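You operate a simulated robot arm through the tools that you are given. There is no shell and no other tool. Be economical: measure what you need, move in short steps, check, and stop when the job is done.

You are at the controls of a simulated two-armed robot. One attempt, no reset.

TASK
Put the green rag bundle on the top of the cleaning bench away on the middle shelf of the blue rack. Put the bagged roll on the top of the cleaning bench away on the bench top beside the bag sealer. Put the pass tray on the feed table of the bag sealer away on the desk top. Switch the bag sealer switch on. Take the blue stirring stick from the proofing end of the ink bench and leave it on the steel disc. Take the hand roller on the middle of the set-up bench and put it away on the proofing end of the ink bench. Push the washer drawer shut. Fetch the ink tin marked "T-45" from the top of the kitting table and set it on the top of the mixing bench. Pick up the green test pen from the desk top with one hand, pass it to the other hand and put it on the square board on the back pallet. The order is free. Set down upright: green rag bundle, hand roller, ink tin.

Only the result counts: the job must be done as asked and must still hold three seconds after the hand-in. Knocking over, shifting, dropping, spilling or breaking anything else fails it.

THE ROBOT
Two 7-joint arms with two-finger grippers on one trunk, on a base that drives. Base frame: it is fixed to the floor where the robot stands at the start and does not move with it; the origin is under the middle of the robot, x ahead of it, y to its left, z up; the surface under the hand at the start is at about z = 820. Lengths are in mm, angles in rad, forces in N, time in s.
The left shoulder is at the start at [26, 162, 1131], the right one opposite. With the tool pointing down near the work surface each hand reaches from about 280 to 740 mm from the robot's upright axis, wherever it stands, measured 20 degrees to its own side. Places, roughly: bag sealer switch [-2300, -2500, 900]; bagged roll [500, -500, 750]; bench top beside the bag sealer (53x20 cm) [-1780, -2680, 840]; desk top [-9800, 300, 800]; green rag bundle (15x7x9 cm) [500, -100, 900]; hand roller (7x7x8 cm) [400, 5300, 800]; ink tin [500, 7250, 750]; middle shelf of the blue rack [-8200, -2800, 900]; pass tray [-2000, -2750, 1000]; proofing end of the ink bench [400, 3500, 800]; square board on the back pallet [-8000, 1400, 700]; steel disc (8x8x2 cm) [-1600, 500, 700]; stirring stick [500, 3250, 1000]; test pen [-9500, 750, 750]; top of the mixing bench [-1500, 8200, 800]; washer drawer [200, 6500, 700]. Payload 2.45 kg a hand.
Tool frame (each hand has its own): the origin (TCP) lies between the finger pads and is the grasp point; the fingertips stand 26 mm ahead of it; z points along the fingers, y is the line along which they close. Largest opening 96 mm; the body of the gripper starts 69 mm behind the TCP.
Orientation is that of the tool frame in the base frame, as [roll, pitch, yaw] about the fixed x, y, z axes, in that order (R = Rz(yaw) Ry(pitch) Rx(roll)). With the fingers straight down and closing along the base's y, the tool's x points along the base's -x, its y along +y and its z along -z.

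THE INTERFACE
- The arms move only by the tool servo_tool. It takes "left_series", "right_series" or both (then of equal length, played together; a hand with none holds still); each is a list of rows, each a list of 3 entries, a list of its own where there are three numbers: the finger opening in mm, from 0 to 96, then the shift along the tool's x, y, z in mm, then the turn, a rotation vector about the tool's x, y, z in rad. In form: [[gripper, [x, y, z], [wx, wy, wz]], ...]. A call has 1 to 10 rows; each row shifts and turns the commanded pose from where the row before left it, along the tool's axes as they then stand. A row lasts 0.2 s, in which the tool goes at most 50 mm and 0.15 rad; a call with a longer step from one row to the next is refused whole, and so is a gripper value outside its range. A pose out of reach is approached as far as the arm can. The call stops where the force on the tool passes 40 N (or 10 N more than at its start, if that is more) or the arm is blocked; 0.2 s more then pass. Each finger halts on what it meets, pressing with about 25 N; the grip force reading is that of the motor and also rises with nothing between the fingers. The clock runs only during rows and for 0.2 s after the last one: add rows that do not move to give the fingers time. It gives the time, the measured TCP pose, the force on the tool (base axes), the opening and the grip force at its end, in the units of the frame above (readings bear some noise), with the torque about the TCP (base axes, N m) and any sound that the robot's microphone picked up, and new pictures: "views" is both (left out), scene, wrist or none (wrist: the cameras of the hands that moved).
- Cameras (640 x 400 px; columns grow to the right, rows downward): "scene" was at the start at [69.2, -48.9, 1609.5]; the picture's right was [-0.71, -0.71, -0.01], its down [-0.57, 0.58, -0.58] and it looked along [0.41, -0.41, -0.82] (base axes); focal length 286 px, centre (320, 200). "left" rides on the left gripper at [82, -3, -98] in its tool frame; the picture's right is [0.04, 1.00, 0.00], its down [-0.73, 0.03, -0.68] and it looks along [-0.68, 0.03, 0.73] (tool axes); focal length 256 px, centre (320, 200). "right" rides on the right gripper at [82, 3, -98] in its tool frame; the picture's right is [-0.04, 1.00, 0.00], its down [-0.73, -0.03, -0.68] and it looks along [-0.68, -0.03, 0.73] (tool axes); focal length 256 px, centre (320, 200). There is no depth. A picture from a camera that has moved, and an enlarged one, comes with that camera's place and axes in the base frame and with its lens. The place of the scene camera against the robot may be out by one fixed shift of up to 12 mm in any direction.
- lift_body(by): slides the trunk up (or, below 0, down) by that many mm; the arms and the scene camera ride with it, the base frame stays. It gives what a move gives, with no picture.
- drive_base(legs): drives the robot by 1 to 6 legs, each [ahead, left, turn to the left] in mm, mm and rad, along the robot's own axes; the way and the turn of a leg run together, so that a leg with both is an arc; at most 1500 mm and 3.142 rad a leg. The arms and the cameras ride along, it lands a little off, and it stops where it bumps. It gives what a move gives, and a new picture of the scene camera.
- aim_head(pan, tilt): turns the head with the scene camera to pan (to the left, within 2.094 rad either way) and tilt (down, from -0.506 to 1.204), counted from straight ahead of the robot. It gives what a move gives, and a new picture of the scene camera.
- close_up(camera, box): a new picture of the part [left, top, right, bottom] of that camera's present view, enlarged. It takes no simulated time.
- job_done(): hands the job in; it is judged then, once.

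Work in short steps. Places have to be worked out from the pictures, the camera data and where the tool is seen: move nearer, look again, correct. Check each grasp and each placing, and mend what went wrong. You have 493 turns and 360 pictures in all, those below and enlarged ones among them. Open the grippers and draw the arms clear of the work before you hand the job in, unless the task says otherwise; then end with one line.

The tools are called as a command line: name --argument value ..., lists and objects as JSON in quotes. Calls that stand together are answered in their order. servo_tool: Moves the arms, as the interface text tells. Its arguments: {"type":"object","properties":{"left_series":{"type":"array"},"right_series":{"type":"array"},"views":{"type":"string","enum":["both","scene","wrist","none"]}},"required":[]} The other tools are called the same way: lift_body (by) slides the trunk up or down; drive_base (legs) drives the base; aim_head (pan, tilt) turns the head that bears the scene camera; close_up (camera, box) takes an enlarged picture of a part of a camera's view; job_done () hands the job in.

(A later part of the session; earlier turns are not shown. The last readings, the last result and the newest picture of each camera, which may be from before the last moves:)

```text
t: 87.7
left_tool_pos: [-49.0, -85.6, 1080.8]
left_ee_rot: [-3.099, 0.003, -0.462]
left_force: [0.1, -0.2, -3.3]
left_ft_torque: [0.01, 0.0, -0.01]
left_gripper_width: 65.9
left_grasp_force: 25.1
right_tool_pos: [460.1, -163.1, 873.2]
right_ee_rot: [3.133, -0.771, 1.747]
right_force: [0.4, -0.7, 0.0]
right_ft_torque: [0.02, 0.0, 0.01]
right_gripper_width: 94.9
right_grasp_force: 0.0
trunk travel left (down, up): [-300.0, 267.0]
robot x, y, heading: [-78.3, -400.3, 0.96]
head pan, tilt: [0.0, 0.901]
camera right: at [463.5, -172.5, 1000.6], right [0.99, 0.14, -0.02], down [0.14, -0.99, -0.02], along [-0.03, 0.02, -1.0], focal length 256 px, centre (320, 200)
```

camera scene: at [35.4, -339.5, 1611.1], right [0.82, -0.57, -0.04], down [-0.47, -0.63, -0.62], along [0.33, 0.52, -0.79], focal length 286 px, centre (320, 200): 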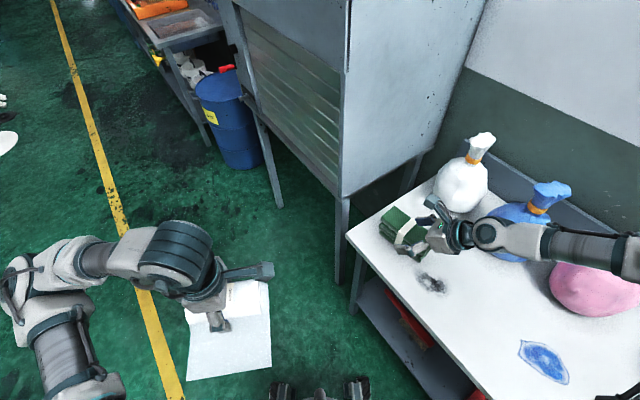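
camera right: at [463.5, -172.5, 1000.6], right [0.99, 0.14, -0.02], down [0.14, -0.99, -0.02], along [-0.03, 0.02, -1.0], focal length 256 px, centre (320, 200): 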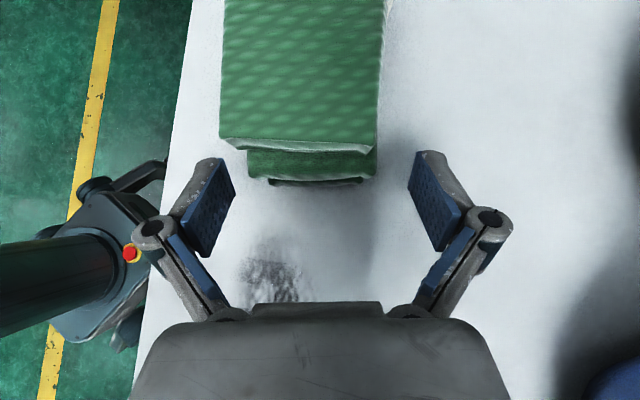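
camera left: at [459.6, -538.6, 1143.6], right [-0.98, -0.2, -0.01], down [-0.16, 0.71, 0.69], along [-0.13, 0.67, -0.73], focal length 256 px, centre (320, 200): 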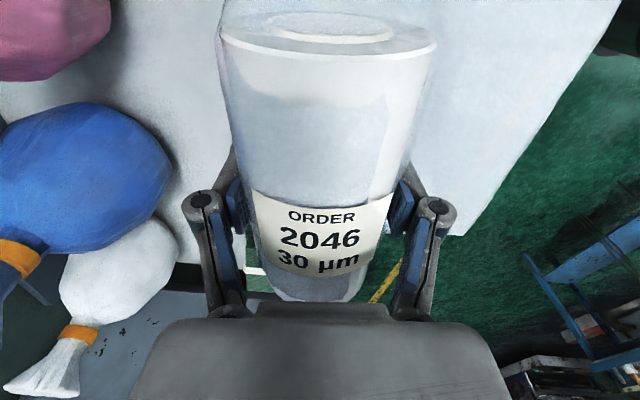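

Aligned in yaw. Shift −7 mm sideways and advance to straddle the end, then close.

servo_tool --right_series '[[95, [6, -7, 0], [0, 0, 0]], [95, [4, 0, 17], [0, 0, 0]], [95, [3, 0, 18], [0, 0, 0]], [95, [0, 0, 0], [0, 0, 0]], [95, [0, 0, 0], [0, 0, 0]]]' --views "wrist"

```text
t: 88.9
left_tool_pos: [-33.5, -96.7, 1083.6]
left_ee_rot: [-3.098, 0.017, -0.463]
left_force: [0.3, -1.3, -3.1]
left_ft_torque: [0.07, 0.04, -0.01]
left_gripper_width: 66.0
left_grasp_force: 24.7
right_tool_pos: [463.2, -142.2, 850.3]
right_ee_rot: [-3.13, -0.781, 1.732]
right_force: [1.4, -1.4, -0.2]
right_ft_torque: [0.09, 0.05, 0.0]
right_gripper_width: 94.9
right_grasp_force: 0.0
trunk travel left (down, up): [-300.0, 267.0]
robot x, y, heading: [-76.7, -403.2, 0.961]
head pan, tilt: [0.0, 0.901]
camera right: at [467.9, -152.3, 977.7], right [0.99, 0.14, -0.04], down [0.14, -0.99, -0.03], along [-0.04, 0.03, -1.0], focal length 256 px, centre (320, 200)
```

right: 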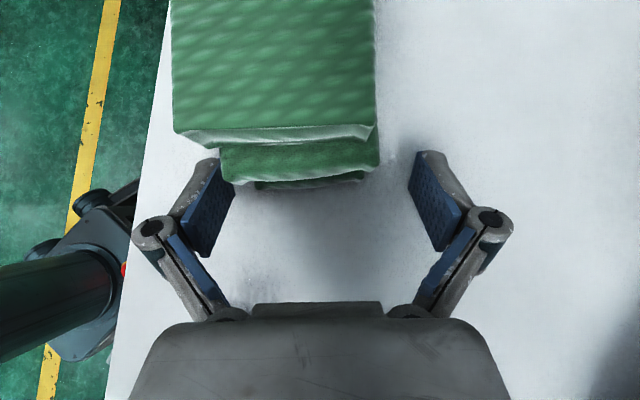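

The base is still swaying a little. I wait two seconds and look again.

servo_tool --left_series '[[20, [0, 0, 0], [0, 0, 0]], [20, [0, 0, 0], [0, 0, 0]], [20, [0, 0, 0], [0, 0, 0]], [20, [0, 0, 0], [0, 0, 0]], [20, [0, 0, 0], [0, 0, 0]], [20, [0, 0, 0], [0, 0, 0]], [20, [0, 0, 0], [0, 0, 0]], [20, [0, 0, 0], [0, 0, 0]], [20, [0, 0, 0], [0, 0, 0]], [20, [0, 0, 0], [0, 0, 0]]]' --views "none"

servo_tool --right_series '[[95, [0, 0, 0], [0, 0, 0]]]' --views "wrist"

```text
t: 91.1
left_tool_pos: [-64.2, -74.4, 1079.0]
left_ee_rot: [-3.106, -0.011, -0.46]
left_force: [-0.2, -0.2, -3.8]
left_ft_torque: [0.02, -0.03, 0.04]
left_gripper_width: 65.8
left_grasp_force: 24.2
right_tool_pos: [434.0, -122.3, 860.5]
right_ee_rot: [3.119, -0.761, 1.761]
right_force: [-0.4, 0.4, 1.1]
right_ft_torque: [-0.12, -0.1, -0.04]
right_gripper_width: 95.2
right_grasp_force: 0.1
trunk travel left (down, up): [-300.0, 267.0]
robot x, y, heading: [-81.8, -401.4, 0.959]
head pan, tilt: [0.0, 0.901]
```

```text
t: 91.5
left_tool_pos: [-29.9, -97.2, 1083.9]
left_ee_rot: [-3.099, 0.018, -0.467]
left_force: [0.7, 0.2, -2.2]
left_ft_torque: [0.04, 0.08, -0.01]
left_gripper_width: 65.8
left_grasp_force: 24.5
right_tool_pos: [463.9, -141.5, 850.3]
right_ee_rot: [-3.13, -0.78, 1.729]
right_force: [0.4, -0.6, -1.1]
right_ft_torque: [0.17, 0.08, -0.01]
right_gripper_width: 95.2
right_grasp_force: 0.1
trunk travel left (down, up): [-300.0, 267.0]
robot x, y, heading: [-75.9, -402.1, 0.962]
head pan, tilt: [0.0, 0.901]
camera right: at [468.8, -153.2, 977.3], right [0.99, 0.14, -0.04], down [0.14, -0.99, -0.04], along [-0.04, 0.03, -1.0], focal length 256 px, centre (320, 200)
```

right: 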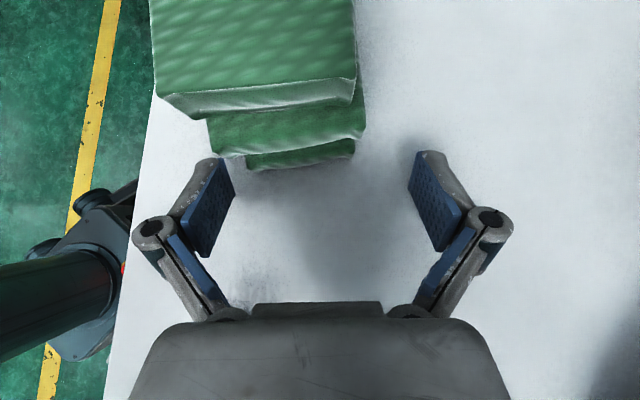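

The sway pushed the bundle slightly. I back off 80 mm and check whether the sway dies out with the arm less extended.

servo_tool --right_series '[[95, [0, 0, -40], [0, 0, 0]], [95, [0, 0, -40], [0, 0, 0]], [95, [0, 0, -10], [0, 0, 0]], [95, [0, 0, 0], [0, 0, 0]], [95, [0, 0, 0], [0, 0, 0]], [95, [0, 0, 0], [0, 0, 0]], [95, [0, 0, 0], [0, 0, 0]], [95, [0, 0, 0], [0, 0, 0]], [95, [0, 0, 0], [0, 0, 0]], [95, [0, 0, 0], [0, 0, 0]]]' --views "none"

servo_tool --right_series '[[95, [0, 0, 0], [0, 0, 0]], [95, [0, 0, 0], [0, 0, 0]], [95, [0, 0, 0], [0, 0, 0]], [95, [0, 0, 0], [0, 0, 0]], [95, [0, 0, 0], [0, 0, 0]]]' --views "none"

servo_tool --right_series '[[95, [0, 0, 0], [0, 0, 0]], [95, [0, 0, 0], [0, 0, 0]]]' --views "scene"

```text
t: 93.7
left_tool_pos: [-66.8, -72.2, 1077.3]
left_ee_rot: [-3.103, -0.014, -0.458]
left_force: [-1.1, 1.4, -4.1]
left_ft_torque: [0.0, -0.01, 0.03]
left_gripper_width: 65.9
left_grasp_force: 24.9
right_tool_pos: [441.5, -180.3, 925.5]
right_ee_rot: [3.117, -0.759, 1.763]
right_force: [-0.9, 0.4, 1.1]
right_ft_torque: [-0.05, -0.06, -0.01]
right_gripper_width: 95.1
right_grasp_force: 0.1
trunk travel left (down, up): [-300.0, 267.0]
robot x, y, heading: [-77.9, -399.9, 0.965]
head pan, tilt: [0.0, 0.901]
```

```text
t: 94.9
left_tool_pos: [-29.0, -100.9, 1083.3]
left_ee_rot: [-3.1, 0.022, -0.465]
left_force: [-0.8, 0.4, -2.3]
left_ft_torque: [0.04, -0.04, -0.03]
left_gripper_width: 66.1
left_grasp_force: 25.1
right_tool_pos: [475.5, -204.7, 915.1]
right_ee_rot: [-3.128, -0.785, 1.729]
right_force: [0.3, -0.5, -0.7]
right_ft_torque: [0.0, 0.01, 0.01]
right_gripper_width: 95.2
right_grasp_force: 0.2
trunk travel left (down, up): [-300.0, 267.0]
robot x, y, heading: [-71.1, -405.9, 0.958]
head pan, tilt: [0.0, 0.901]
```

```text
t: 95.5
left_tool_pos: [-61.5, -76.7, 1078.4]
left_ee_rot: [-3.103, -0.009, -0.46]
left_force: [-0.4, 1.7, -2.8]
left_ft_torque: [-0.02, 0.01, 0.01]
left_gripper_width: 65.7
left_grasp_force: 25.1
right_tool_pos: [446.1, -184.2, 923.6]
right_ee_rot: [3.123, -0.762, 1.757]
right_force: [-1.0, -0.3, 0.3]
right_ft_torque: [0.0, -0.06, -0.06]
right_gripper_width: 94.9
right_grasp_force: 0.0
trunk travel left (down, up): [-300.0, 267.0]
robot x, y, heading: [-80.8, -400.8, 0.961]
head pan, tilt: [0.0, 0.901]
camera scene: at [-34.8, -293.8, 1612.4], right [0.82, -0.57, 0.02], down [-0.44, -0.65, -0.62], along [0.36, 0.5, -0.79], focal length 286 px, centre (320, 200)
```

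scene: 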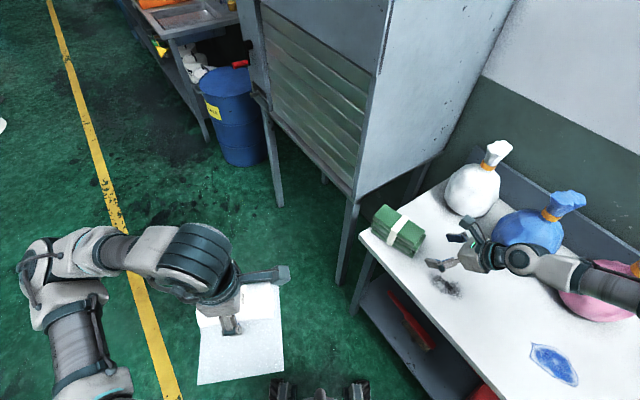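

The rocking persists at ±20 mm. Lowering the trunk should steady it: I raise the right hand first, then lower the body by 150.

servo_tool --right_series '[[95, [26, 0, -27], [0, 0, 0]], [95, [26, 0, -27], [0, 0, 0]], [95, [26, 0, -27], [0, 0, 0]], [95, [26, 0, -27], [0, 0, 0]]]' --views "none"

lift_body --by -150

servo_tool --right_series '[[95, [0, 0, 0], [0, 0, 0]], [95, [0, 0, 0], [0, 0, 0]], [95, [0, 0, 0], [0, 0, 0]], [95, [0, 0, 0], [0, 0, 0]], [95, [0, 0, 0], [0, 0, 0]]]' --views "none"

servo_tool --right_series '[[95, [0, 0, 0], [0, 0, 0]], [95, [0, 0, 0], [0, 0, 0]]]' --views "wrist"

```text
t: 96.5
left_tool_pos: [-43.6, -88.7, 1082.0]
left_ee_rot: [-3.098, 0.007, -0.465]
left_force: [-0.1, -0.9, -3.8]
left_ft_torque: [0.05, 0.01, -0.01]
left_gripper_width: 65.9
left_grasp_force: 25.1
right_tool_pos: [462.1, -196.7, 1068.5]
right_ee_rot: [-3.14, -0.775, 1.742]
right_force: [0.3, -0.8, 0.1]
right_ft_torque: [-0.01, 0.0, -0.02]
right_gripper_width: 94.9
right_grasp_force: 0.1
trunk travel left (down, up): [-300.0, 267.0]
robot x, y, heading: [-75.5, -404.0, 0.959]
head pan, tilt: [0.0, 0.901]
```

```text
t: 98.2
left_tool_pos: [-38.1, -88.8, 930.6]
left_ee_rot: [-3.112, 0.015, -0.466]
left_force: [0.6, -1.0, -2.5]
left_ft_torque: [0.05, 0.04, 0.0]
left_gripper_width: 66.1
left_grasp_force: 24.6
right_tool_pos: [466.3, -199.5, 918.1]
right_ee_rot: [-3.14, -0.781, 1.741]
right_force: [0.8, -0.4, 0.3]
right_ft_torque: [0.02, 0.06, 0.01]
right_gripper_width: 95.0
right_grasp_force: 0.0
trunk travel left (down, up): [-150.0, 417.0]
robot x, y, heading: [-72.6, -404.9, 0.962]
head pan, tilt: [0.0, 0.901]
```

```text
t: 99.4
left_tool_pos: [-53.5, -79.0, 928.2]
left_ee_rot: [-3.119, -0.001, -0.46]
left_force: [-0.5, 1.0, -3.1]
left_ft_torque: [0.0, 0.0, -0.03]
left_gripper_width: 65.8
left_grasp_force: 25.4
right_tool_pos: [451.9, -189.9, 922.5]
right_ee_rot: [3.127, -0.767, 1.753]
right_force: [-0.2, 0.0, 0.0]
right_ft_torque: [0.01, -0.06, -0.05]
right_gripper_width: 95.1
right_grasp_force: 0.0
trunk travel left (down, up): [-150.0, 417.0]
robot x, y, heading: [-82.0, -400.7, 0.965]
head pan, tilt: [0.0, 0.901]
```

```text
t: 100.0
left_tool_pos: [-36.6, -90.1, 928.4]
left_ee_rot: [-3.115, 0.015, -0.462]
left_force: [0.5, -0.6, -1.9]
left_ft_torque: [0.05, 0.04, -0.02]
left_gripper_width: 66.2
left_grasp_force: 24.9
right_tool_pos: [468.2, -200.5, 915.8]
right_ee_rot: [-3.137, -0.779, 1.736]
right_force: [0.5, 0.2, -1.0]
right_ft_torque: [0.06, 0.11, 0.05]
right_gripper_width: 94.9
right_grasp_force: 0.0
trunk travel left (down, up): [-150.0, 417.0]
robot x, y, heading: [-72.6, -402.7, 0.957]
head pan, tilt: [0.0, 0.901]
camera right: at [473.4, -210.7, 1044.2], right [0.99, 0.14, -0.03], down [0.14, -0.99, -0.03], along [-0.04, 0.03, -1.0], focal length 256 px, centre (320, 200)
```

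right: 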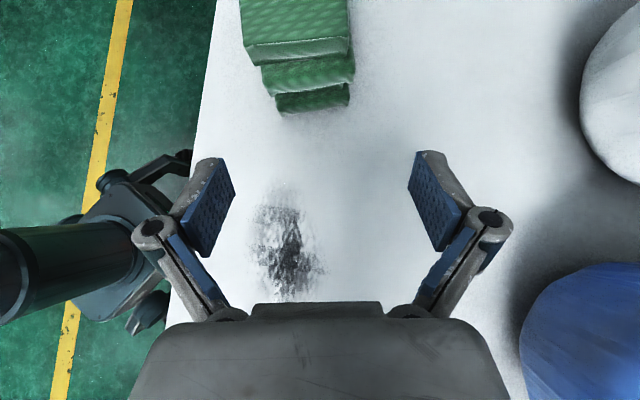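

Amplitude halved. I wait more to see whether it keeps decaying.

servo_tool --right_series '[[95, [0, 0, 0], [0, 0, 0]], [95, [0, 0, 0], [0, 0, 0]], [95, [0, 0, 0], [0, 0, 0]], [95, [0, 0, 0], [0, 0, 0]], [95, [0, 0, 0], [0, 0, 0]], [95, [0, 0, 0], [0, 0, 0]], [95, [0, 0, 0], [0, 0, 0]], [95, [0, 0, 0], [0, 0, 0]], [95, [0, 0, 0], [0, 0, 0]], [95, [0, 0, 0], [0, 0, 0]]]' --views "none"

servo_tool --right_series '[[95, [0, 0, 0], [0, 0, 0]]]' --views "none"

servo_tool --right_series '[[95, [0, 0, 0], [0, 0, 0]], [95, [0, 0, 0], [0, 0, 0]]]' --views "none"

```text
t: 102.2
left_tool_pos: [-50.7, -80.6, 927.7]
left_ee_rot: [-3.119, 0.001, -0.462]
left_force: [0.4, -0.1, -3.5]
left_ft_torque: [0.01, 0.02, 0.0]
left_gripper_width: 65.9
left_grasp_force: 24.8
right_tool_pos: [453.4, -190.4, 921.3]
right_ee_rot: [3.132, -0.768, 1.749]
right_force: [0.0, 0.5, -0.2]
right_ft_torque: [0.0, 0.01, 0.06]
right_gripper_width: 95.0
right_grasp_force: 0.1
trunk travel left (down, up): [-150.0, 417.0]
robot x, y, heading: [-78.8, -402.5, 0.961]
head pan, tilt: [0.0, 0.901]
```

```text
t: 102.6
left_tool_pos: [-44.5, -84.0, 929.0]
left_ee_rot: [-3.118, 0.008, -0.461]
left_force: [0.3, 0.0, -3.3]
left_ft_torque: [0.02, 0.04, -0.04]
left_gripper_width: 65.9
left_grasp_force: 25.2
right_tool_pos: [459.9, -194.8, 919.6]
right_ee_rot: [3.136, -0.772, 1.744]
right_force: [0.2, -0.2, 0.6]
right_ft_torque: [0.02, 0.03, 0.01]
right_gripper_width: 95.0
right_grasp_force: 0.1
trunk travel left (down, up): [-150.0, 417.0]
robot x, y, heading: [-75.8, -401.1, 0.969]
head pan, tilt: [0.0, 0.901]
```

```text
t: 103.2
left_tool_pos: [-43.8, -83.8, 928.6]
left_ee_rot: [-3.118, 0.007, -0.462]
left_force: [0.0, 0.5, -2.3]
left_ft_torque: [0.02, 0.05, 0.02]
left_gripper_width: 65.9
left_grasp_force: 25.1
right_tool_pos: [459.6, -194.3, 919.3]
right_ee_rot: [3.138, -0.773, 1.745]
right_force: [-0.4, 0.2, 0.1]
right_ft_torque: [0.02, 0.01, 0.02]
right_gripper_width: 95.3
right_grasp_force: 0.1
trunk travel left (down, up): [-150.0, 417.0]
robot x, y, heading: [-71.0, -401.1, 0.963]
head pan, tilt: [0.0, 0.901]
```

Steady now. A fresh wrist picture for alignment.

close_up --camera "right" --box '[160, 0, 480, 200]'

```text
2.00 times, centred on (320, 100) of right
camera zoom: at [463.7, -203.8, 1047.4], right [0.99, 0.14, -0.03], down [0.14, -0.99, -0.03], along [-0.03, 0.02, -1.0], focal length 512 px, centre (320, 400)
```

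zoom: 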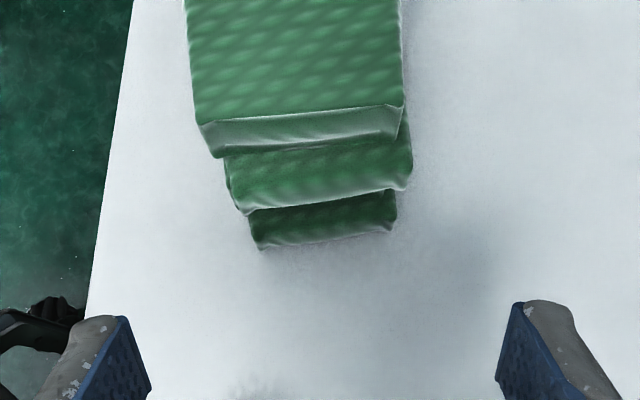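

The bundle end is now near [445,-118]. I check how close its far end is to the bench's edge.

close_up --camera "scene" --box '[310, 120, 510, 300]'

```text
2.22 times, centred on (410, 210) of scene
camera zoom: at [64.0, -213.1, 1451.9], right [0.82, -0.57, 0.0], down [-0.45, -0.64, -0.62], along [0.35, 0.51, -0.79], focal length 636 px, centre (120, 178)
```

zoom: 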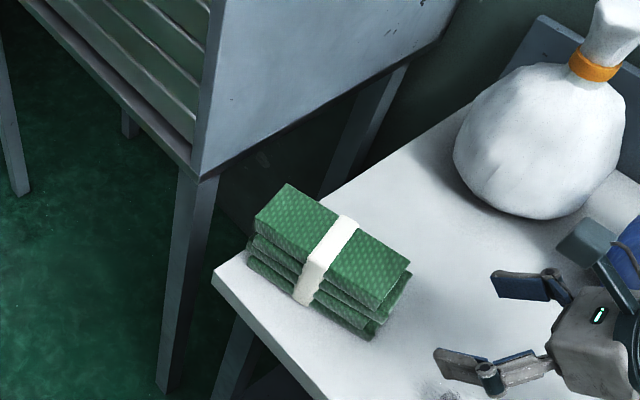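

The bundle still sits fully on the bench, but near its left edge, so no more pushing. With the base steady I straddle the end: yaw +0.065, then advance 120 mm along the fingers.

servo_tool --right_series '[[95, [15, 0, 0], [0.045, 0, -0.046]], [95, [16, 0, 0], [0, 0, 0]], [95, [0, 0, 20], [0, 0, 0]], [95, [0, 0, 20], [0, 0, 0]], [95, [0, 0, 20], [0, 0, 0]], [95, [0, 0, 0], [0, 0, 0]], [95, [0, 0, 0], [0, 0, 0]]]' --views "wrist"

```text
t: 104.8
left_tool_pos: [-46.7, -83.4, 929.0]
left_ee_rot: [-3.118, 0.005, -0.46]
left_force: [0.0, 0.4, -1.8]
left_ft_torque: [0.03, 0.03, 0.02]
left_gripper_width: 65.6
left_grasp_force: 25.2
right_tool_pos: [443.8, -129.6, 898.6]
right_ee_rot: [3.134, -0.771, 1.813]
right_force: [0.7, -0.3, 0.3]
right_ft_torque: [0.0, 0.01, -0.04]
right_gripper_width: 95.1
right_grasp_force: 0.1
trunk travel left (down, up): [-150.0, 417.0]
robot x, y, heading: [-81.0, -399.4, 0.96]
head pan, tilt: [0.0, 0.901]
camera right: at [446.8, -138.5, 1026.5], right [0.98, 0.21, -0.02], down [0.21, -0.98, -0.02], along [-0.03, 0.02, -1.0], focal length 256 px, centre (320, 200)
```

right: 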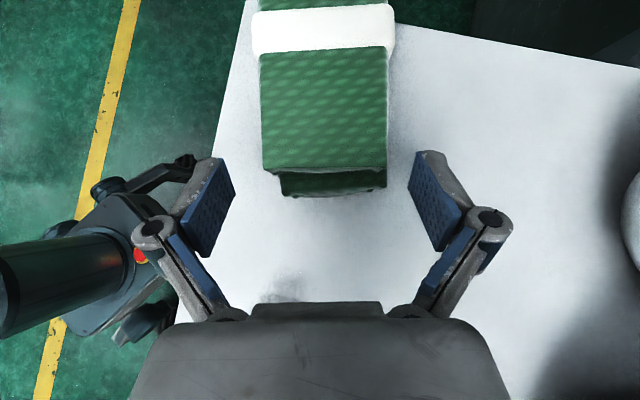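

Well aligned now. Advance the last 58 mm and close the fingers.

servo_tool --right_series '[[95, [-1, 1, 19], [0, 0, 0]], [95, [-1, 0, 19], [0, 0, 0]], [95, [-1, 0, 20], [0, 0, 0]], [95, [0, 0, 0], [0, 0, 0]], [75, [0, 0, 0], [0, 0, 0]], [55, [0, 0, 0], [0, 0, 0]], [40, [0, 0, 0], [0, 0, 0]], [40, [0, 0, 0], [0, 0, 0]]]' --views "wrist"

```text
t: 106.6
left_tool_pos: [-49.6, -83.8, 928.5]
left_ee_rot: [-3.116, 0.006, -0.461]
left_force: [1.1, -1.3, -3.2]
left_ft_torque: [0.0, 0.01, -0.02]
left_gripper_width: 66.0
left_grasp_force: 24.8
right_tool_pos: [435.7, -92.6, 859.1]
right_ee_rot: [3.12, -0.78, 1.821]
right_force: [3.1, -6.0, 12.1]
right_ft_torque: [-0.04, -0.1, 0.03]
right_gripper_width: 87.5
right_grasp_force: 24.5
trunk travel left (down, up): [-150.0, 417.0]
robot x, y, heading: [-77.0, -400.8, 0.962]
head pan, tilt: [0.0, 0.901]
stopped in row 8 (right hand): the force on the tool passed its limit at 40 N (the readings are from after the stop); the commanded pose is now the measured one
camera right: at [438.6, -103.6, 987.8], right [0.98, 0.2, -0.01], down [0.2, -0.98, -0.03], along [-0.02, 0.03, -1.0], focal length 256 px, centre (320, 200)
```

right: 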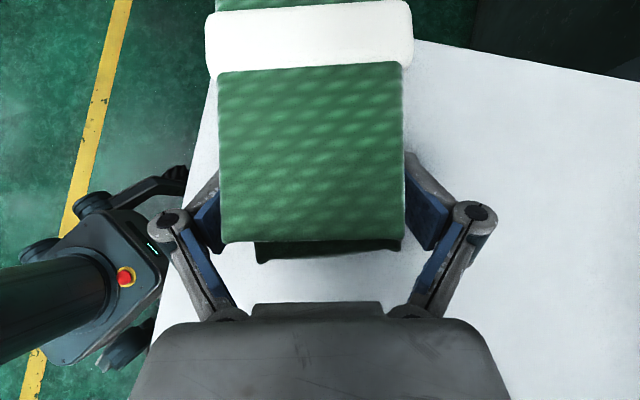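

The bundle is ~88 mm wide and now gripped with 25 N. Lift straight up slowly.

servo_tool --right_series '[[40, [4, 0, -4], [0, 0, 0]], [40, [7, 0, -7], [0, 0, 0]], [40, [7, 0, -7], [0, 0, 0]], [40, [10, 0, -10], [0, 0, 0]], [40, [14, 0, -14], [0, 0, 0]], [40, [14, 0, -14], [0, 0, 0]]]' --views "both"

```text
t: 108.0
left_tool_pos: [-49.4, -83.7, 928.5]
left_ee_rot: [-3.115, 0.005, -0.463]
left_force: [0.3, 0.5, -3.0]
left_ft_torque: [0.02, 0.01, 0.04]
left_gripper_width: 66.0
left_grasp_force: 25.0
right_tool_pos: [431.8, -92.9, 937.9]
right_ee_rot: [3.124, -0.777, 1.817]
right_force: [-0.2, 0.4, -1.4]
right_ft_torque: [-0.09, -0.04, -0.03]
right_gripper_width: 72.9
right_grasp_force: 24.6
trunk travel left (down, up): [-150.0, 417.0]
robot x, y, heading: [-80.4, -403.2, 0.962]
head pan, tilt: [0.0, 0.901]
camera scene: at [61.0, -210.0, 1451.8], right [0.82, -0.57, 0.0], down [-0.45, -0.64, -0.62], along [0.35, 0.51, -0.79], focal length 286 px, centre (320, 200)
camera right: at [436.2, -103.2, 1065.4], right [0.98, 0.2, -0.02], down [0.2, -0.98, -0.03], along [-0.02, 0.03, -1.0], focal length 256 px, centre (320, 200)
```

scene: 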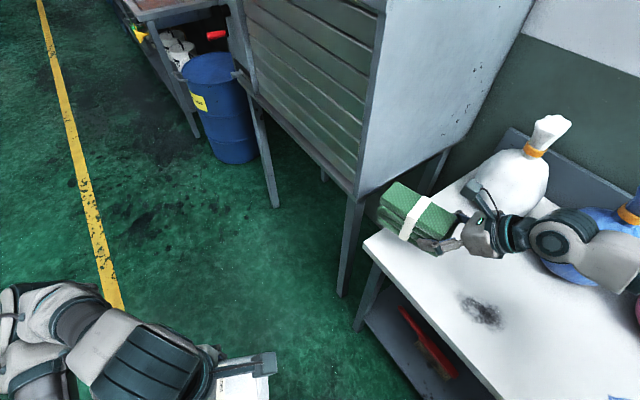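
right: 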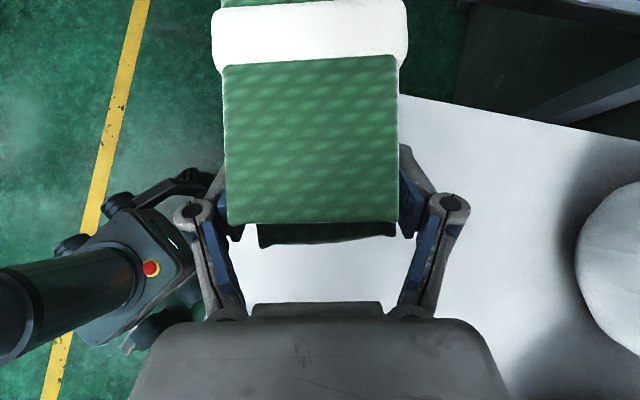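

The bundle is lifted and held at 73 mm. Raise it 60 mm and draw it back toward the robot.

servo_tool --right_series '[[40, [21, 0, -21], [0, 0, 0]], [40, [21, 0, -21], [0, 0, 0]], [40, [-17, -28, -17], [0, 0, 0]], [40, [-17, -28, -17], [0, 0, 0]], [40, [-17, -28, -17], [0, 0, 0]], [40, [-17, -28, -17], [0, 0, 0]], [40, [0, 0, 0], [0, 0, 0]]]' --views "scene"

```text
t: 109.6
left_tool_pos: [-48.3, -83.6, 927.9]
left_ee_rot: [-3.116, 0.005, -0.459]
left_force: [0.8, -0.4, -3.0]
left_ft_torque: [0.02, 0.02, 0.04]
left_gripper_width: 65.9
left_grasp_force: 25.3
right_tool_pos: [347.9, -211.8, 995.9]
right_ee_rot: [3.126, -0.775, 1.816]
right_force: [-0.5, 0.1, -1.6]
right_ft_torque: [-0.08, 0.02, 0.0]
right_gripper_width: 72.6
right_grasp_force: 25.1
trunk travel left (down, up): [-150.0, 417.0]
robot x, y, heading: [-77.4, -400.6, 0.962]
head pan, tilt: [0.0, 0.901]
camera scene: at [61.4, -210.0, 1451.6], right [0.82, -0.57, 0.0], down [-0.45, -0.65, -0.62], along [0.35, 0.51, -0.79], focal length 286 px, centre (320, 200)
```

scene: 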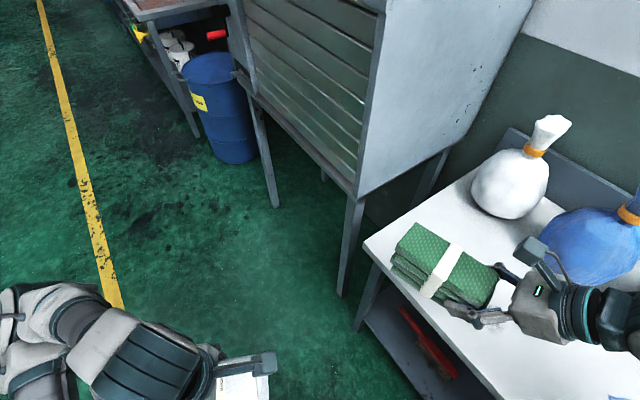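

Both items are held. Back away from the bench, turn to face −y, and check the way.

drive_base --legs '[[-350, 0, 0], [0, 0, -1.3], [0, 0, -1.233]]'

aim_head --pan -0.6 --tilt 0.45

```text
t: 118.1
left_tool_pos: [-113.1, -959.1, 928.4]
left_ee_rot: [-3.117, 0.006, -2.972]
left_force: [-0.7, 0.2, -2.5]
left_ft_torque: [-0.01, -0.01, 0.01]
left_gripper_width: 65.9
left_grasp_force: 25.2
right_tool_pos: [-508.2, -1090.1, 997.9]
right_ee_rot: [3.125, -0.779, -0.695]
right_force: [0.6, -0.2, -2.3]
right_ft_torque: [0.06, 0.09, 0.01]
right_gripper_width: 70.6
right_grasp_force: 25.2
trunk travel left (down, up): [-150.0, 417.0]
robot x, y, heading: [-278.3, -684.3, -1.55]
head pan, tilt: [0.0, 0.901]
camera scene: at [-269.0, -916.5, 1451.9], right [-1.0, -0.02, 0.0], down [-0.02, 0.79, -0.62], along [0.01, -0.62, -0.79], focal length 286 px, centre (320, 200)
```

scene: 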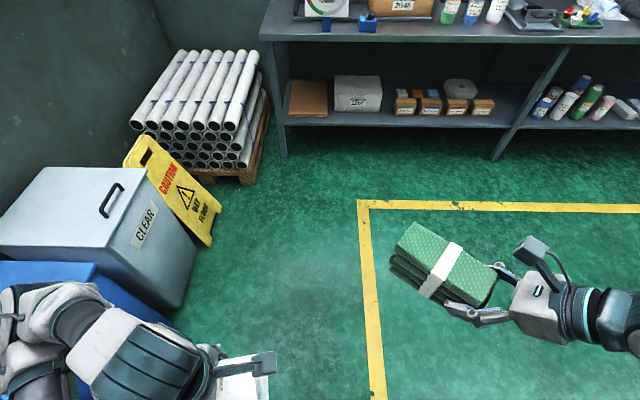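

```text
t: 119.1
left_tool_pos: [-112.6, -956.5, 930.0]
left_ee_rot: [-3.111, 0.003, -2.972]
left_force: [0.4, 0.1, -2.0]
left_ft_torque: [0.03, -0.02, 0.01]
left_gripper_width: 65.9
left_grasp_force: 24.1
right_tool_pos: [-509.0, -1086.5, 997.8]
right_ee_rot: [3.123, -0.782, -0.692]
right_force: [-0.2, 1.1, -1.3]
right_ft_torque: [0.03, 0.07, 0.01]
right_gripper_width: 70.5
right_grasp_force: 24.7
trunk travel left (down, up): [-150.0, 417.0]
robot x, y, heading: [-282.1, -684.7, -1.548]
head pan, tilt: [-0.6, 0.45]
camera scene: at [-320.7, -918.2, 1490.1], right [-0.84, 0.55, 0.0], down [0.24, 0.37, -0.9], along [-0.49, -0.75, -0.44], focal length 286 px, centre (320, 200)
```

scene: 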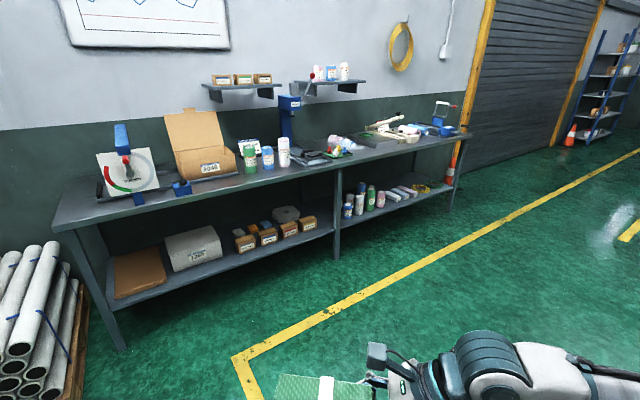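

The way is clear. Drive right (−x) ~1500 and ahead ~1150 toward the sealer bench.

drive_base --legs '[[0, 0, -0.022], [600, 0, 0], [0, -1480, 0], [450, 0, 0]]'

```text
t: 132.0
left_tool_pos: [-1649.7, -1947.9, 929.2]
left_ee_rot: [-3.113, 0.003, -3.068]
left_force: [-0.6, -0.1, -3.5]
left_ft_torque: [-0.03, 0.0, -0.04]
left_gripper_width: 65.7
left_grasp_force: 24.7
right_tool_pos: [-2055.4, -2040.6, 998.3]
right_ee_rot: [3.12, -0.778, -0.787]
right_force: [0.5, 0.5, -2.1]
right_ft_torque: [0.04, 0.07, -0.05]
right_gripper_width: 68.8
right_grasp_force: 25.5
trunk travel left (down, up): [-150.0, 417.0]
robot x, y, heading: [-1787.9, -1664.4, -1.642]
head pan, tilt: [-0.6, 0.45]
camera scene: at [-1853.4, -1889.9, 1490.1], right [-0.78, 0.62, 0.0], down [0.27, 0.34, -0.9], along [-0.56, -0.7, -0.44], focal length 286 px, centre (320, 200)
```

scene: 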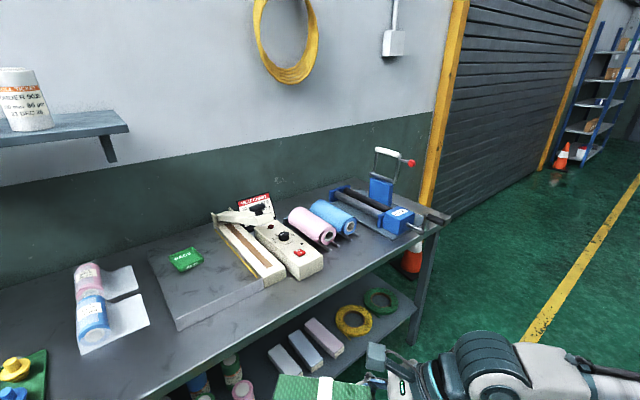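

Arrived facing the bench. I look straight down at the area around the rolls, and check the bundle in the right hand.

aim_head --pan 0.1 --tilt 0.55

close_up --camera "right" --box '[0, 0, 640, 400]'

```text
t: 133.1
left_tool_pos: [-1649.1, -1944.8, 930.5]
left_ee_rot: [-3.111, 0.002, -3.068]
left_force: [-0.9, -0.2, -2.9]
left_ft_torque: [0.0, -0.03, 0.01]
left_gripper_width: 66.1
left_grasp_force: 25.0
right_tool_pos: [-2056.3, -2036.3, 1000.1]
right_ee_rot: [3.119, -0.781, -0.787]
right_force: [0.3, 0.1, -1.3]
right_ft_torque: [0.06, 0.07, -0.02]
right_gripper_width: 68.8
right_grasp_force: 25.2
trunk travel left (down, up): [-150.0, 417.0]
robot x, y, heading: [-1788.9, -1661.6, -1.644]
head pan, tilt: [0.099, 0.55]
camera scene: at [-1794.0, -1907.5, 1481.1], right [-1.0, -0.02, 0.0], down [-0.01, 0.53, -0.85], along [0.02, -0.85, -0.53], focal length 286 px, centre (320, 200)
```

scene: 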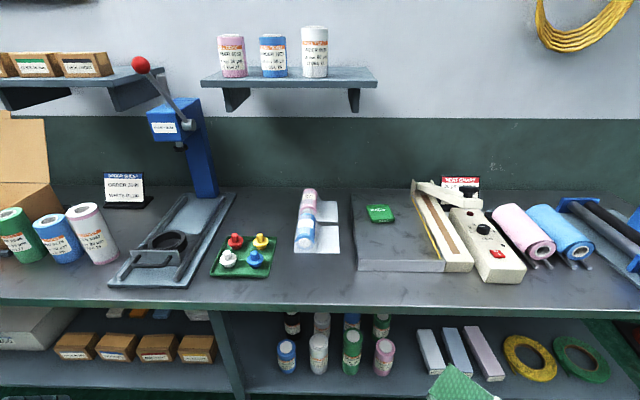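

```text
1.00 times, centred on (320, 200) of right (not enlarged: the box is as wide or as high as the picture)
camera zoom: at [-2064.6, -2030.7, 1127.8], right [-0.74, -0.68, -0.01], down [-0.67, 0.74, -0.03], along [0.03, -0.02, -1.0], focal length 256 px, centre (320, 200)
```

zoom: 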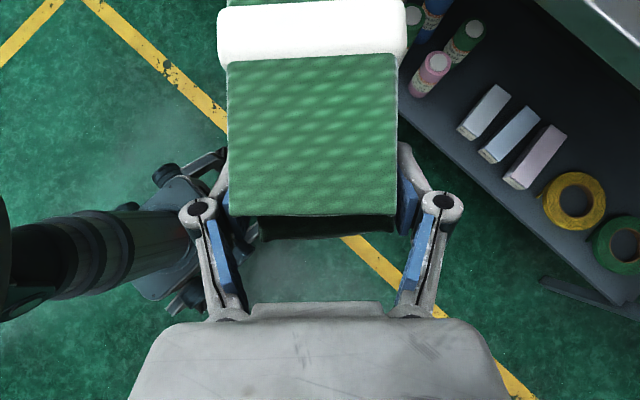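

The pink/blue rolls stand at about x −1694…−1850, y −2637…−2930, the coned tray at x −1459…−1624, y −2506…−2687. The best free spot in the stated zone is behind the tray near [−1600,−2740]. I raise the bundle and drive closer.

servo_tool --right_series '[[40, [20, 0, -20], [0, 0, 0]], [40, [20, 0, -20], [0, 0, 0]], [40, [20, 0, -20], [0, 0, 0]]]' --left_series '[[20, [0, 0, -30], [0, 0, 0]], [20, [0, 0, -30], [0, 0, 0]], [20, [0, 0, -30], [0, 0, 0]]]' --views "none"

drive_base --legs '[[0, 0, 0.073], [350, 0, 0]]'

aim_head --pan 0.25 --tilt 0.75

```text
t: 133.9
left_tool_pos: [-1649.0, -1943.0, 1021.6]
left_ee_rot: [-3.108, 0.004, -3.069]
left_force: [0.0, -0.3, -2.0]
left_ft_torque: [-0.01, -0.03, 0.02]
left_gripper_width: 65.8
left_grasp_force: 24.9
right_tool_pos: [-2053.4, -2039.0, 1083.6]
right_ee_rot: [3.116, -0.781, -0.784]
right_force: [0.0, -0.3, -1.2]
right_ft_torque: [0.06, 0.08, -0.02]
right_gripper_width: 68.5
right_grasp_force: 24.8
trunk travel left (down, up): [-150.0, 417.0]
robot x, y, heading: [-1786.7, -1666.7, -1.645]
head pan, tilt: [0.099, 0.55]
```

```text
t: 136.6
left_tool_pos: [-1628.2, -2276.5, 1020.2]
left_ee_rot: [-3.111, 0.007, -2.983]
left_force: [-0.3, -0.2, -2.6]
left_ft_torque: [0.04, -0.06, 0.02]
left_gripper_width: 66.2
left_grasp_force: 25.1
right_tool_pos: [-2022.1, -2406.1, 1082.6]
right_ee_rot: [3.12, -0.783, -0.703]
right_force: [0.4, -0.5, -1.5]
right_ft_torque: [0.05, 0.07, -0.03]
right_gripper_width: 68.4
right_grasp_force: 25.5
trunk travel left (down, up): [-150.0, 417.0]
robot x, y, heading: [-1786.2, -2010.8, -1.56]
head pan, tilt: [0.099, 0.55]
camera scene: at [-1774.2, -2253.5, 1481.2], right [-0.99, -0.11, 0.0], down [-0.05, 0.52, -0.85], along [0.09, -0.85, -0.53], focal length 286 px, centre (320, 200)
```

scene: 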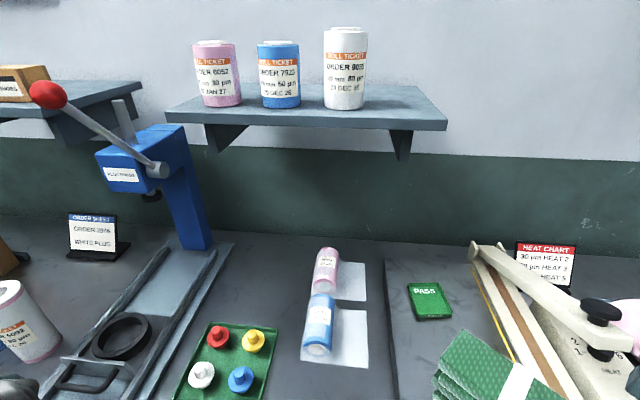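

```text
t: 137.3
left_tool_pos: [-1625.2, -2272.9, 1020.1]
left_ee_rot: [-3.109, 0.002, -2.985]
left_force: [0.4, -0.4, -3.1]
left_ft_torque: [-0.01, 0.02, 0.0]
left_gripper_width: 65.9
left_grasp_force: 24.7
right_tool_pos: [-2021.5, -2402.5, 1083.4]
right_ee_rot: [3.116, -0.783, -0.701]
right_force: [-0.3, 0.3, -1.9]
right_ft_torque: [0.08, 0.07, 0.0]
right_gripper_width: 68.3
right_grasp_force: 25.4
trunk travel left (down, up): [-150.0, 417.0]
robot x, y, heading: [-1785.4, -2007.3, -1.564]
head pan, tilt: [0.25, 0.75]
camera scene: at [-1760.7, -2243.8, 1463.9], right [-0.97, -0.26, 0.0], down [-0.17, 0.66, -0.73], along [0.19, -0.7, -0.68], focal length 286 px, centre (320, 200)
```

scene: 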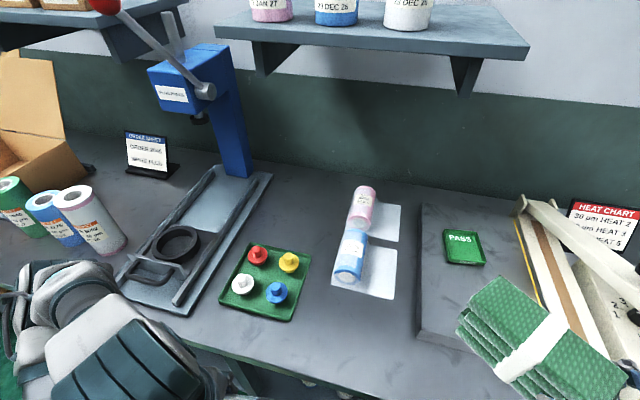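

The zone is evidently the 20 cm-wide strip left of the slab (x −1680…−1880), with free space in front of the two rolls. I'll set the roll at about [−1780,−2535] with its axis along x and flap toward the robot.

servo_tool --left_series '[[20, [0, 0, 0], [0, 0, 0.08]], [20, [0, 0, 0], [0, 0, 0.077]], [20, [22, -37, 0], [0, 0, 0]], [20, [22, -37, 0], [0, 0, 0]], [20, [22, -37, 0], [0, 0, 0]], [20, [22, -37, 0], [0, 0, 0]], [20, [22, -37, 0], [0, 0, 0]], [20, [22, -37, 0], [0, 0, 0]], [20, [22, -37, 0], [0, 0, 0]], [20, [0, 0, 0], [0, 0, 0]]]' --views "both"

```text
t: 139.5
left_tool_pos: [-1782.0, -2532.9, 1028.7]
left_ee_rot: [-3.106, 0.009, -3.14]
left_force: [-0.3, 1.0, -3.3]
left_ft_torque: [0.01, -0.02, -0.05]
left_gripper_width: 65.9
left_grasp_force: 25.2
right_tool_pos: [-2020.3, -2402.5, 1083.1]
right_ee_rot: [3.112, -0.785, -0.7]
right_force: [-0.4, -0.3, -1.1]
right_ft_torque: [0.06, 0.1, -0.02]
right_gripper_width: 68.2
right_grasp_force: 25.0
trunk travel left (down, up): [-150.0, 417.0]
robot x, y, heading: [-1789.2, -2009.3, -1.563]
head pan, tilt: [0.25, 0.75]
camera scene: at [-1763.5, -2244.7, 1463.8], right [-0.97, -0.26, 0.0], down [-0.17, 0.66, -0.73], along [0.19, -0.7, -0.68], focal length 286 px, centre (320, 200)
camera left: at [-1862.5, -2532.2, 1127.5], right [-0.04, 1.0, -0.04], down [0.73, 0.05, 0.68], along [0.68, 0.0, -0.73], focal length 256 px, centre (320, 200)
```

scene: 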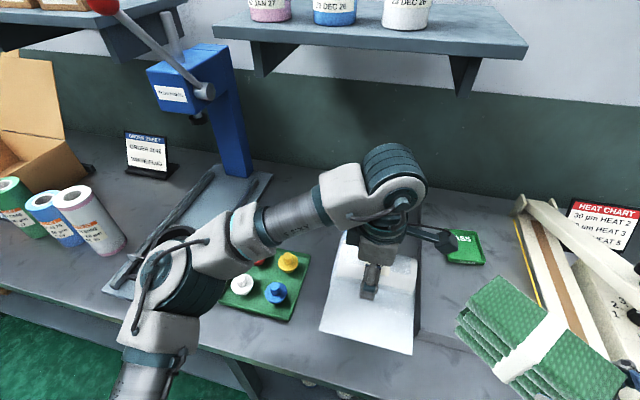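
left: 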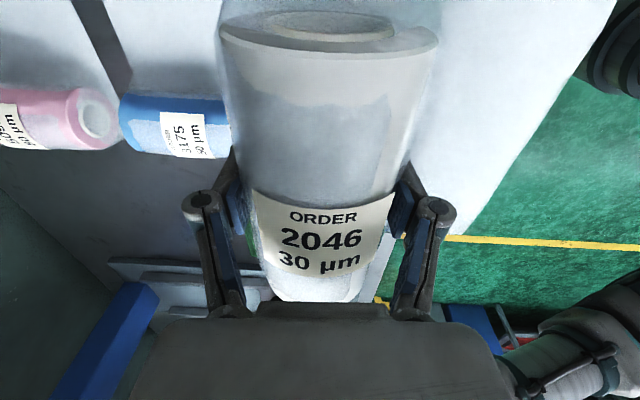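

Position is good. Descend toward the bench, slowly at the end to feel contact.

servo_tool --left_series '[[20, [0, 0, 25], [-0.035, 0, 0]], [20, [0, 0, 25], [0, 0, 0]], [20, [0, 0, 25], [0, 0, 0]], [20, [0, 0, 25], [0, 0, 0]], [20, [0, 0, 20], [0, 0, 0]], [20, [0, 0, 0], [0, 0, 0]], [20, [0, 0, 0], [0, 0, 0]]]' --views "both"

```text
t: 141.1
left_tool_pos: [-1779.9, -2534.3, 908.5]
left_ee_rot: [3.141, 0.007, 3.141]
left_force: [0.4, 0.0, -3.3]
left_ft_torque: [-0.01, -0.03, 0.01]
left_gripper_width: 66.0
left_grasp_force: 25.0
right_tool_pos: [-2020.7, -2402.3, 1084.2]
right_ee_rot: [3.115, -0.781, -0.699]
right_force: [-1.1, 0.7, -2.4]
right_ft_torque: [0.03, 0.07, 0.01]
right_gripper_width: 67.9
right_grasp_force: 24.9
trunk travel left (down, up): [-150.0, 417.0]
robot x, y, heading: [-1786.4, -2008.4, -1.563]
head pan, tilt: [0.25, 0.75]
camera scene: at [-1762.5, -2245.6, 1463.6], right [-0.97, -0.26, 0.0], down [-0.17, 0.66, -0.73], along [0.19, -0.7, -0.69], focal length 286 px, centre (320, 200)
camera left: at [-1860.9, -2537.4, 1006.7], right [-0.04, 1.0, 0.0], down [0.73, 0.03, 0.69], along [0.68, 0.03, -0.73], focal length 256 px, centre (320, 200)
```

scene: 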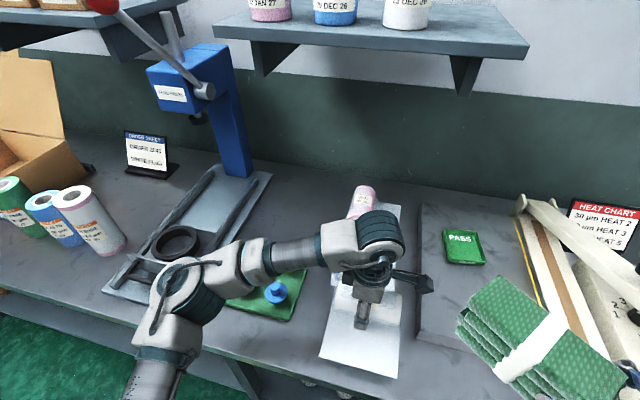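
left: 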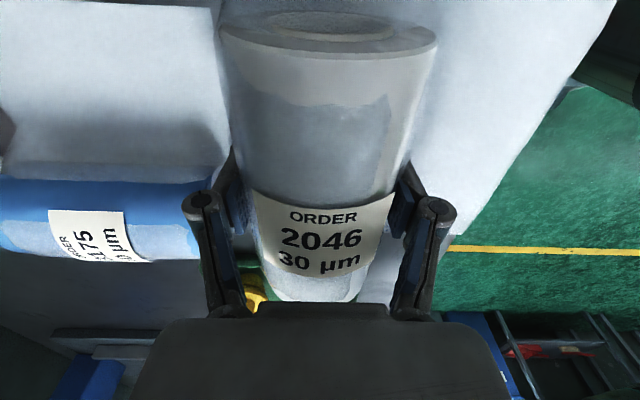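

The rear finger comes near the blue roll, so shift 10 mm toward the robot, then creep down until contact.

servo_tool --left_series '[[20, [0, 10, 0], [0, 0, 0]], [20, [0, 0, 15], [0, 0, 0]], [20, [0, 0, 6], [0, 0, 0]], [20, [0, 0, 4], [0, 0, 0]], [20, [0, 0, 4], [0, 0, 0]], [20, [0, 0, 3], [0, 0, 0]], [20, [0, 0, 0], [0, 0, 0]]]' --views "wrist"

```text
t: 142.7
left_tool_pos: [-1779.4, -2523.0, 877.4]
left_ee_rot: [3.14, 0.009, 3.141]
left_force: [-0.1, -0.5, -3.3]
left_ft_torque: [0.0, -0.02, -0.03]
left_gripper_width: 65.9
left_grasp_force: 24.8
right_tool_pos: [-2021.3, -2402.4, 1084.6]
right_ee_rot: [3.116, -0.783, -0.7]
right_force: [-0.4, 0.6, -2.0]
right_ft_torque: [0.09, 0.05, 0.0]
right_gripper_width: 67.6
right_grasp_force: 24.9
trunk travel left (down, up): [-150.0, 417.0]
robot x, y, heading: [-1788.3, -2008.7, -1.559]
head pan, tilt: [0.25, 0.75]
camera left: at [-1860.1, -2525.9, 974.7], right [-0.04, 1.0, 0.0], down [0.73, 0.03, 0.69], along [0.68, 0.03, -0.73], focal length 256 px, centre (320, 200)
```

left: 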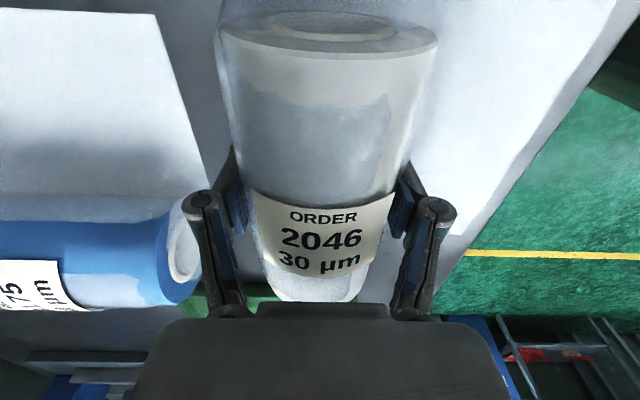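

Clear of the blue roll and still above the bench. Continue creeping down.

servo_tool --left_series '[[20, [0, 0, 4], [0, 0, 0]], [20, [0, 0, 3], [0, 0, 0]], [20, [0, 0, 3], [0, 0, 0]], [20, [0, 0, 0], [0, 0, 0]]]' --views "none"

```text
t: 143.5
left_tool_pos: [-1778.5, -2520.4, 874.9]
left_ee_rot: [-3.132, 0.003, 3.14]
left_force: [0.2, 5.2, 14.5]
left_ft_torque: [0.74, -0.29, 0.14]
left_gripper_width: 65.8
left_grasp_force: 24.6
right_tool_pos: [-2019.6, -2398.8, 1083.8]
right_ee_rot: [3.111, -0.784, -0.696]
right_force: [0.3, 1.2, -0.7]
right_ft_torque: [0.07, 0.04, 0.0]
right_gripper_width: 67.9
right_grasp_force: 25.6
trunk travel left (down, up): [-150.0, 417.0]
robot x, y, heading: [-1785.2, -2010.9, -1.561]
head pan, tilt: [0.25, 0.75]
stopped in row 3 (left hand): the force on the tool passed its limit at 42 N (the readings are from after the stop); the commanded pose is now the measured one
```

Contact made at the bench. Open gently.

servo_tool --left_series '[[70, [0, 0, 0], [0, 0, 0]], [78, [0, 0, 0], [0, 0, 0]], [84, [0, 0, 0], [0, 0, 0]], [84, [0, 0, 0], [0, 0, 0]], [84, [0, 0, -15], [0, 0, 0]], [84, [0, 0, -25], [0, 0, 0]], [84, [0, 0, -40], [0, 0, 0]], [84, [0, 0, -45], [0, 0, 0]], [84, [0, 0, -45], [0, 0, 0]]]' --views "both"

```text
t: 145.5
left_tool_pos: [-1779.8, -2518.7, 1046.2]
left_ee_rot: [-3.132, 0.003, -3.141]
left_force: [-0.7, 0.7, 0.2]
left_ft_torque: [-0.06, 0.01, 0.03]
left_gripper_width: 84.0
left_grasp_force: 0.1
right_tool_pos: [-2019.9, -2398.6, 1086.8]
right_ee_rot: [3.111, -0.784, -0.698]
right_force: [0.1, 0.3, -1.4]
right_ft_torque: [0.01, 0.08, -0.03]
right_gripper_width: 67.6
right_grasp_force: 25.4
trunk travel left (down, up): [-150.0, 417.0]
robot x, y, heading: [-1787.5, -2012.4, -1.563]
head pan, tilt: [0.25, 0.75]
camera scene: at [-1763.1, -2243.0, 1464.3], right [-0.97, -0.26, 0.0], down [-0.17, 0.66, -0.73], along [0.19, -0.7, -0.68], focal length 286 px, centre (320, 200)
camera left: at [-1860.0, -2520.0, 1144.5], right [-0.04, 1.0, -0.01], down [0.73, 0.04, 0.68], along [0.68, 0.02, -0.73], focal length 256 px, centre (320, 200)
```

scene: 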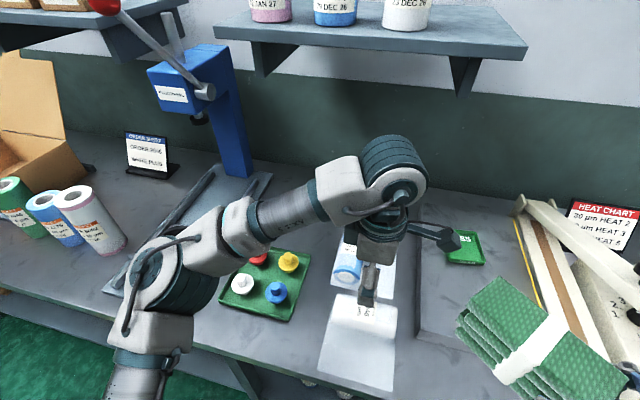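
left: 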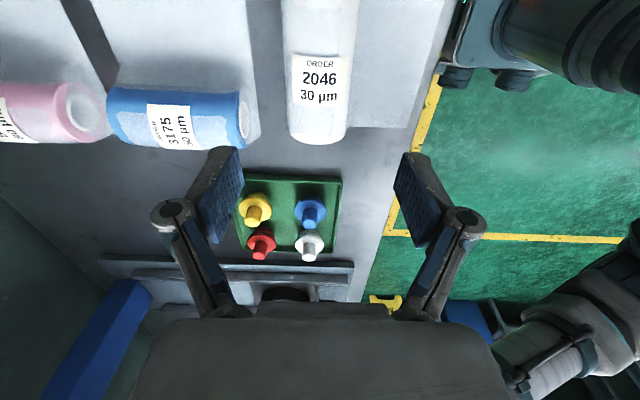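

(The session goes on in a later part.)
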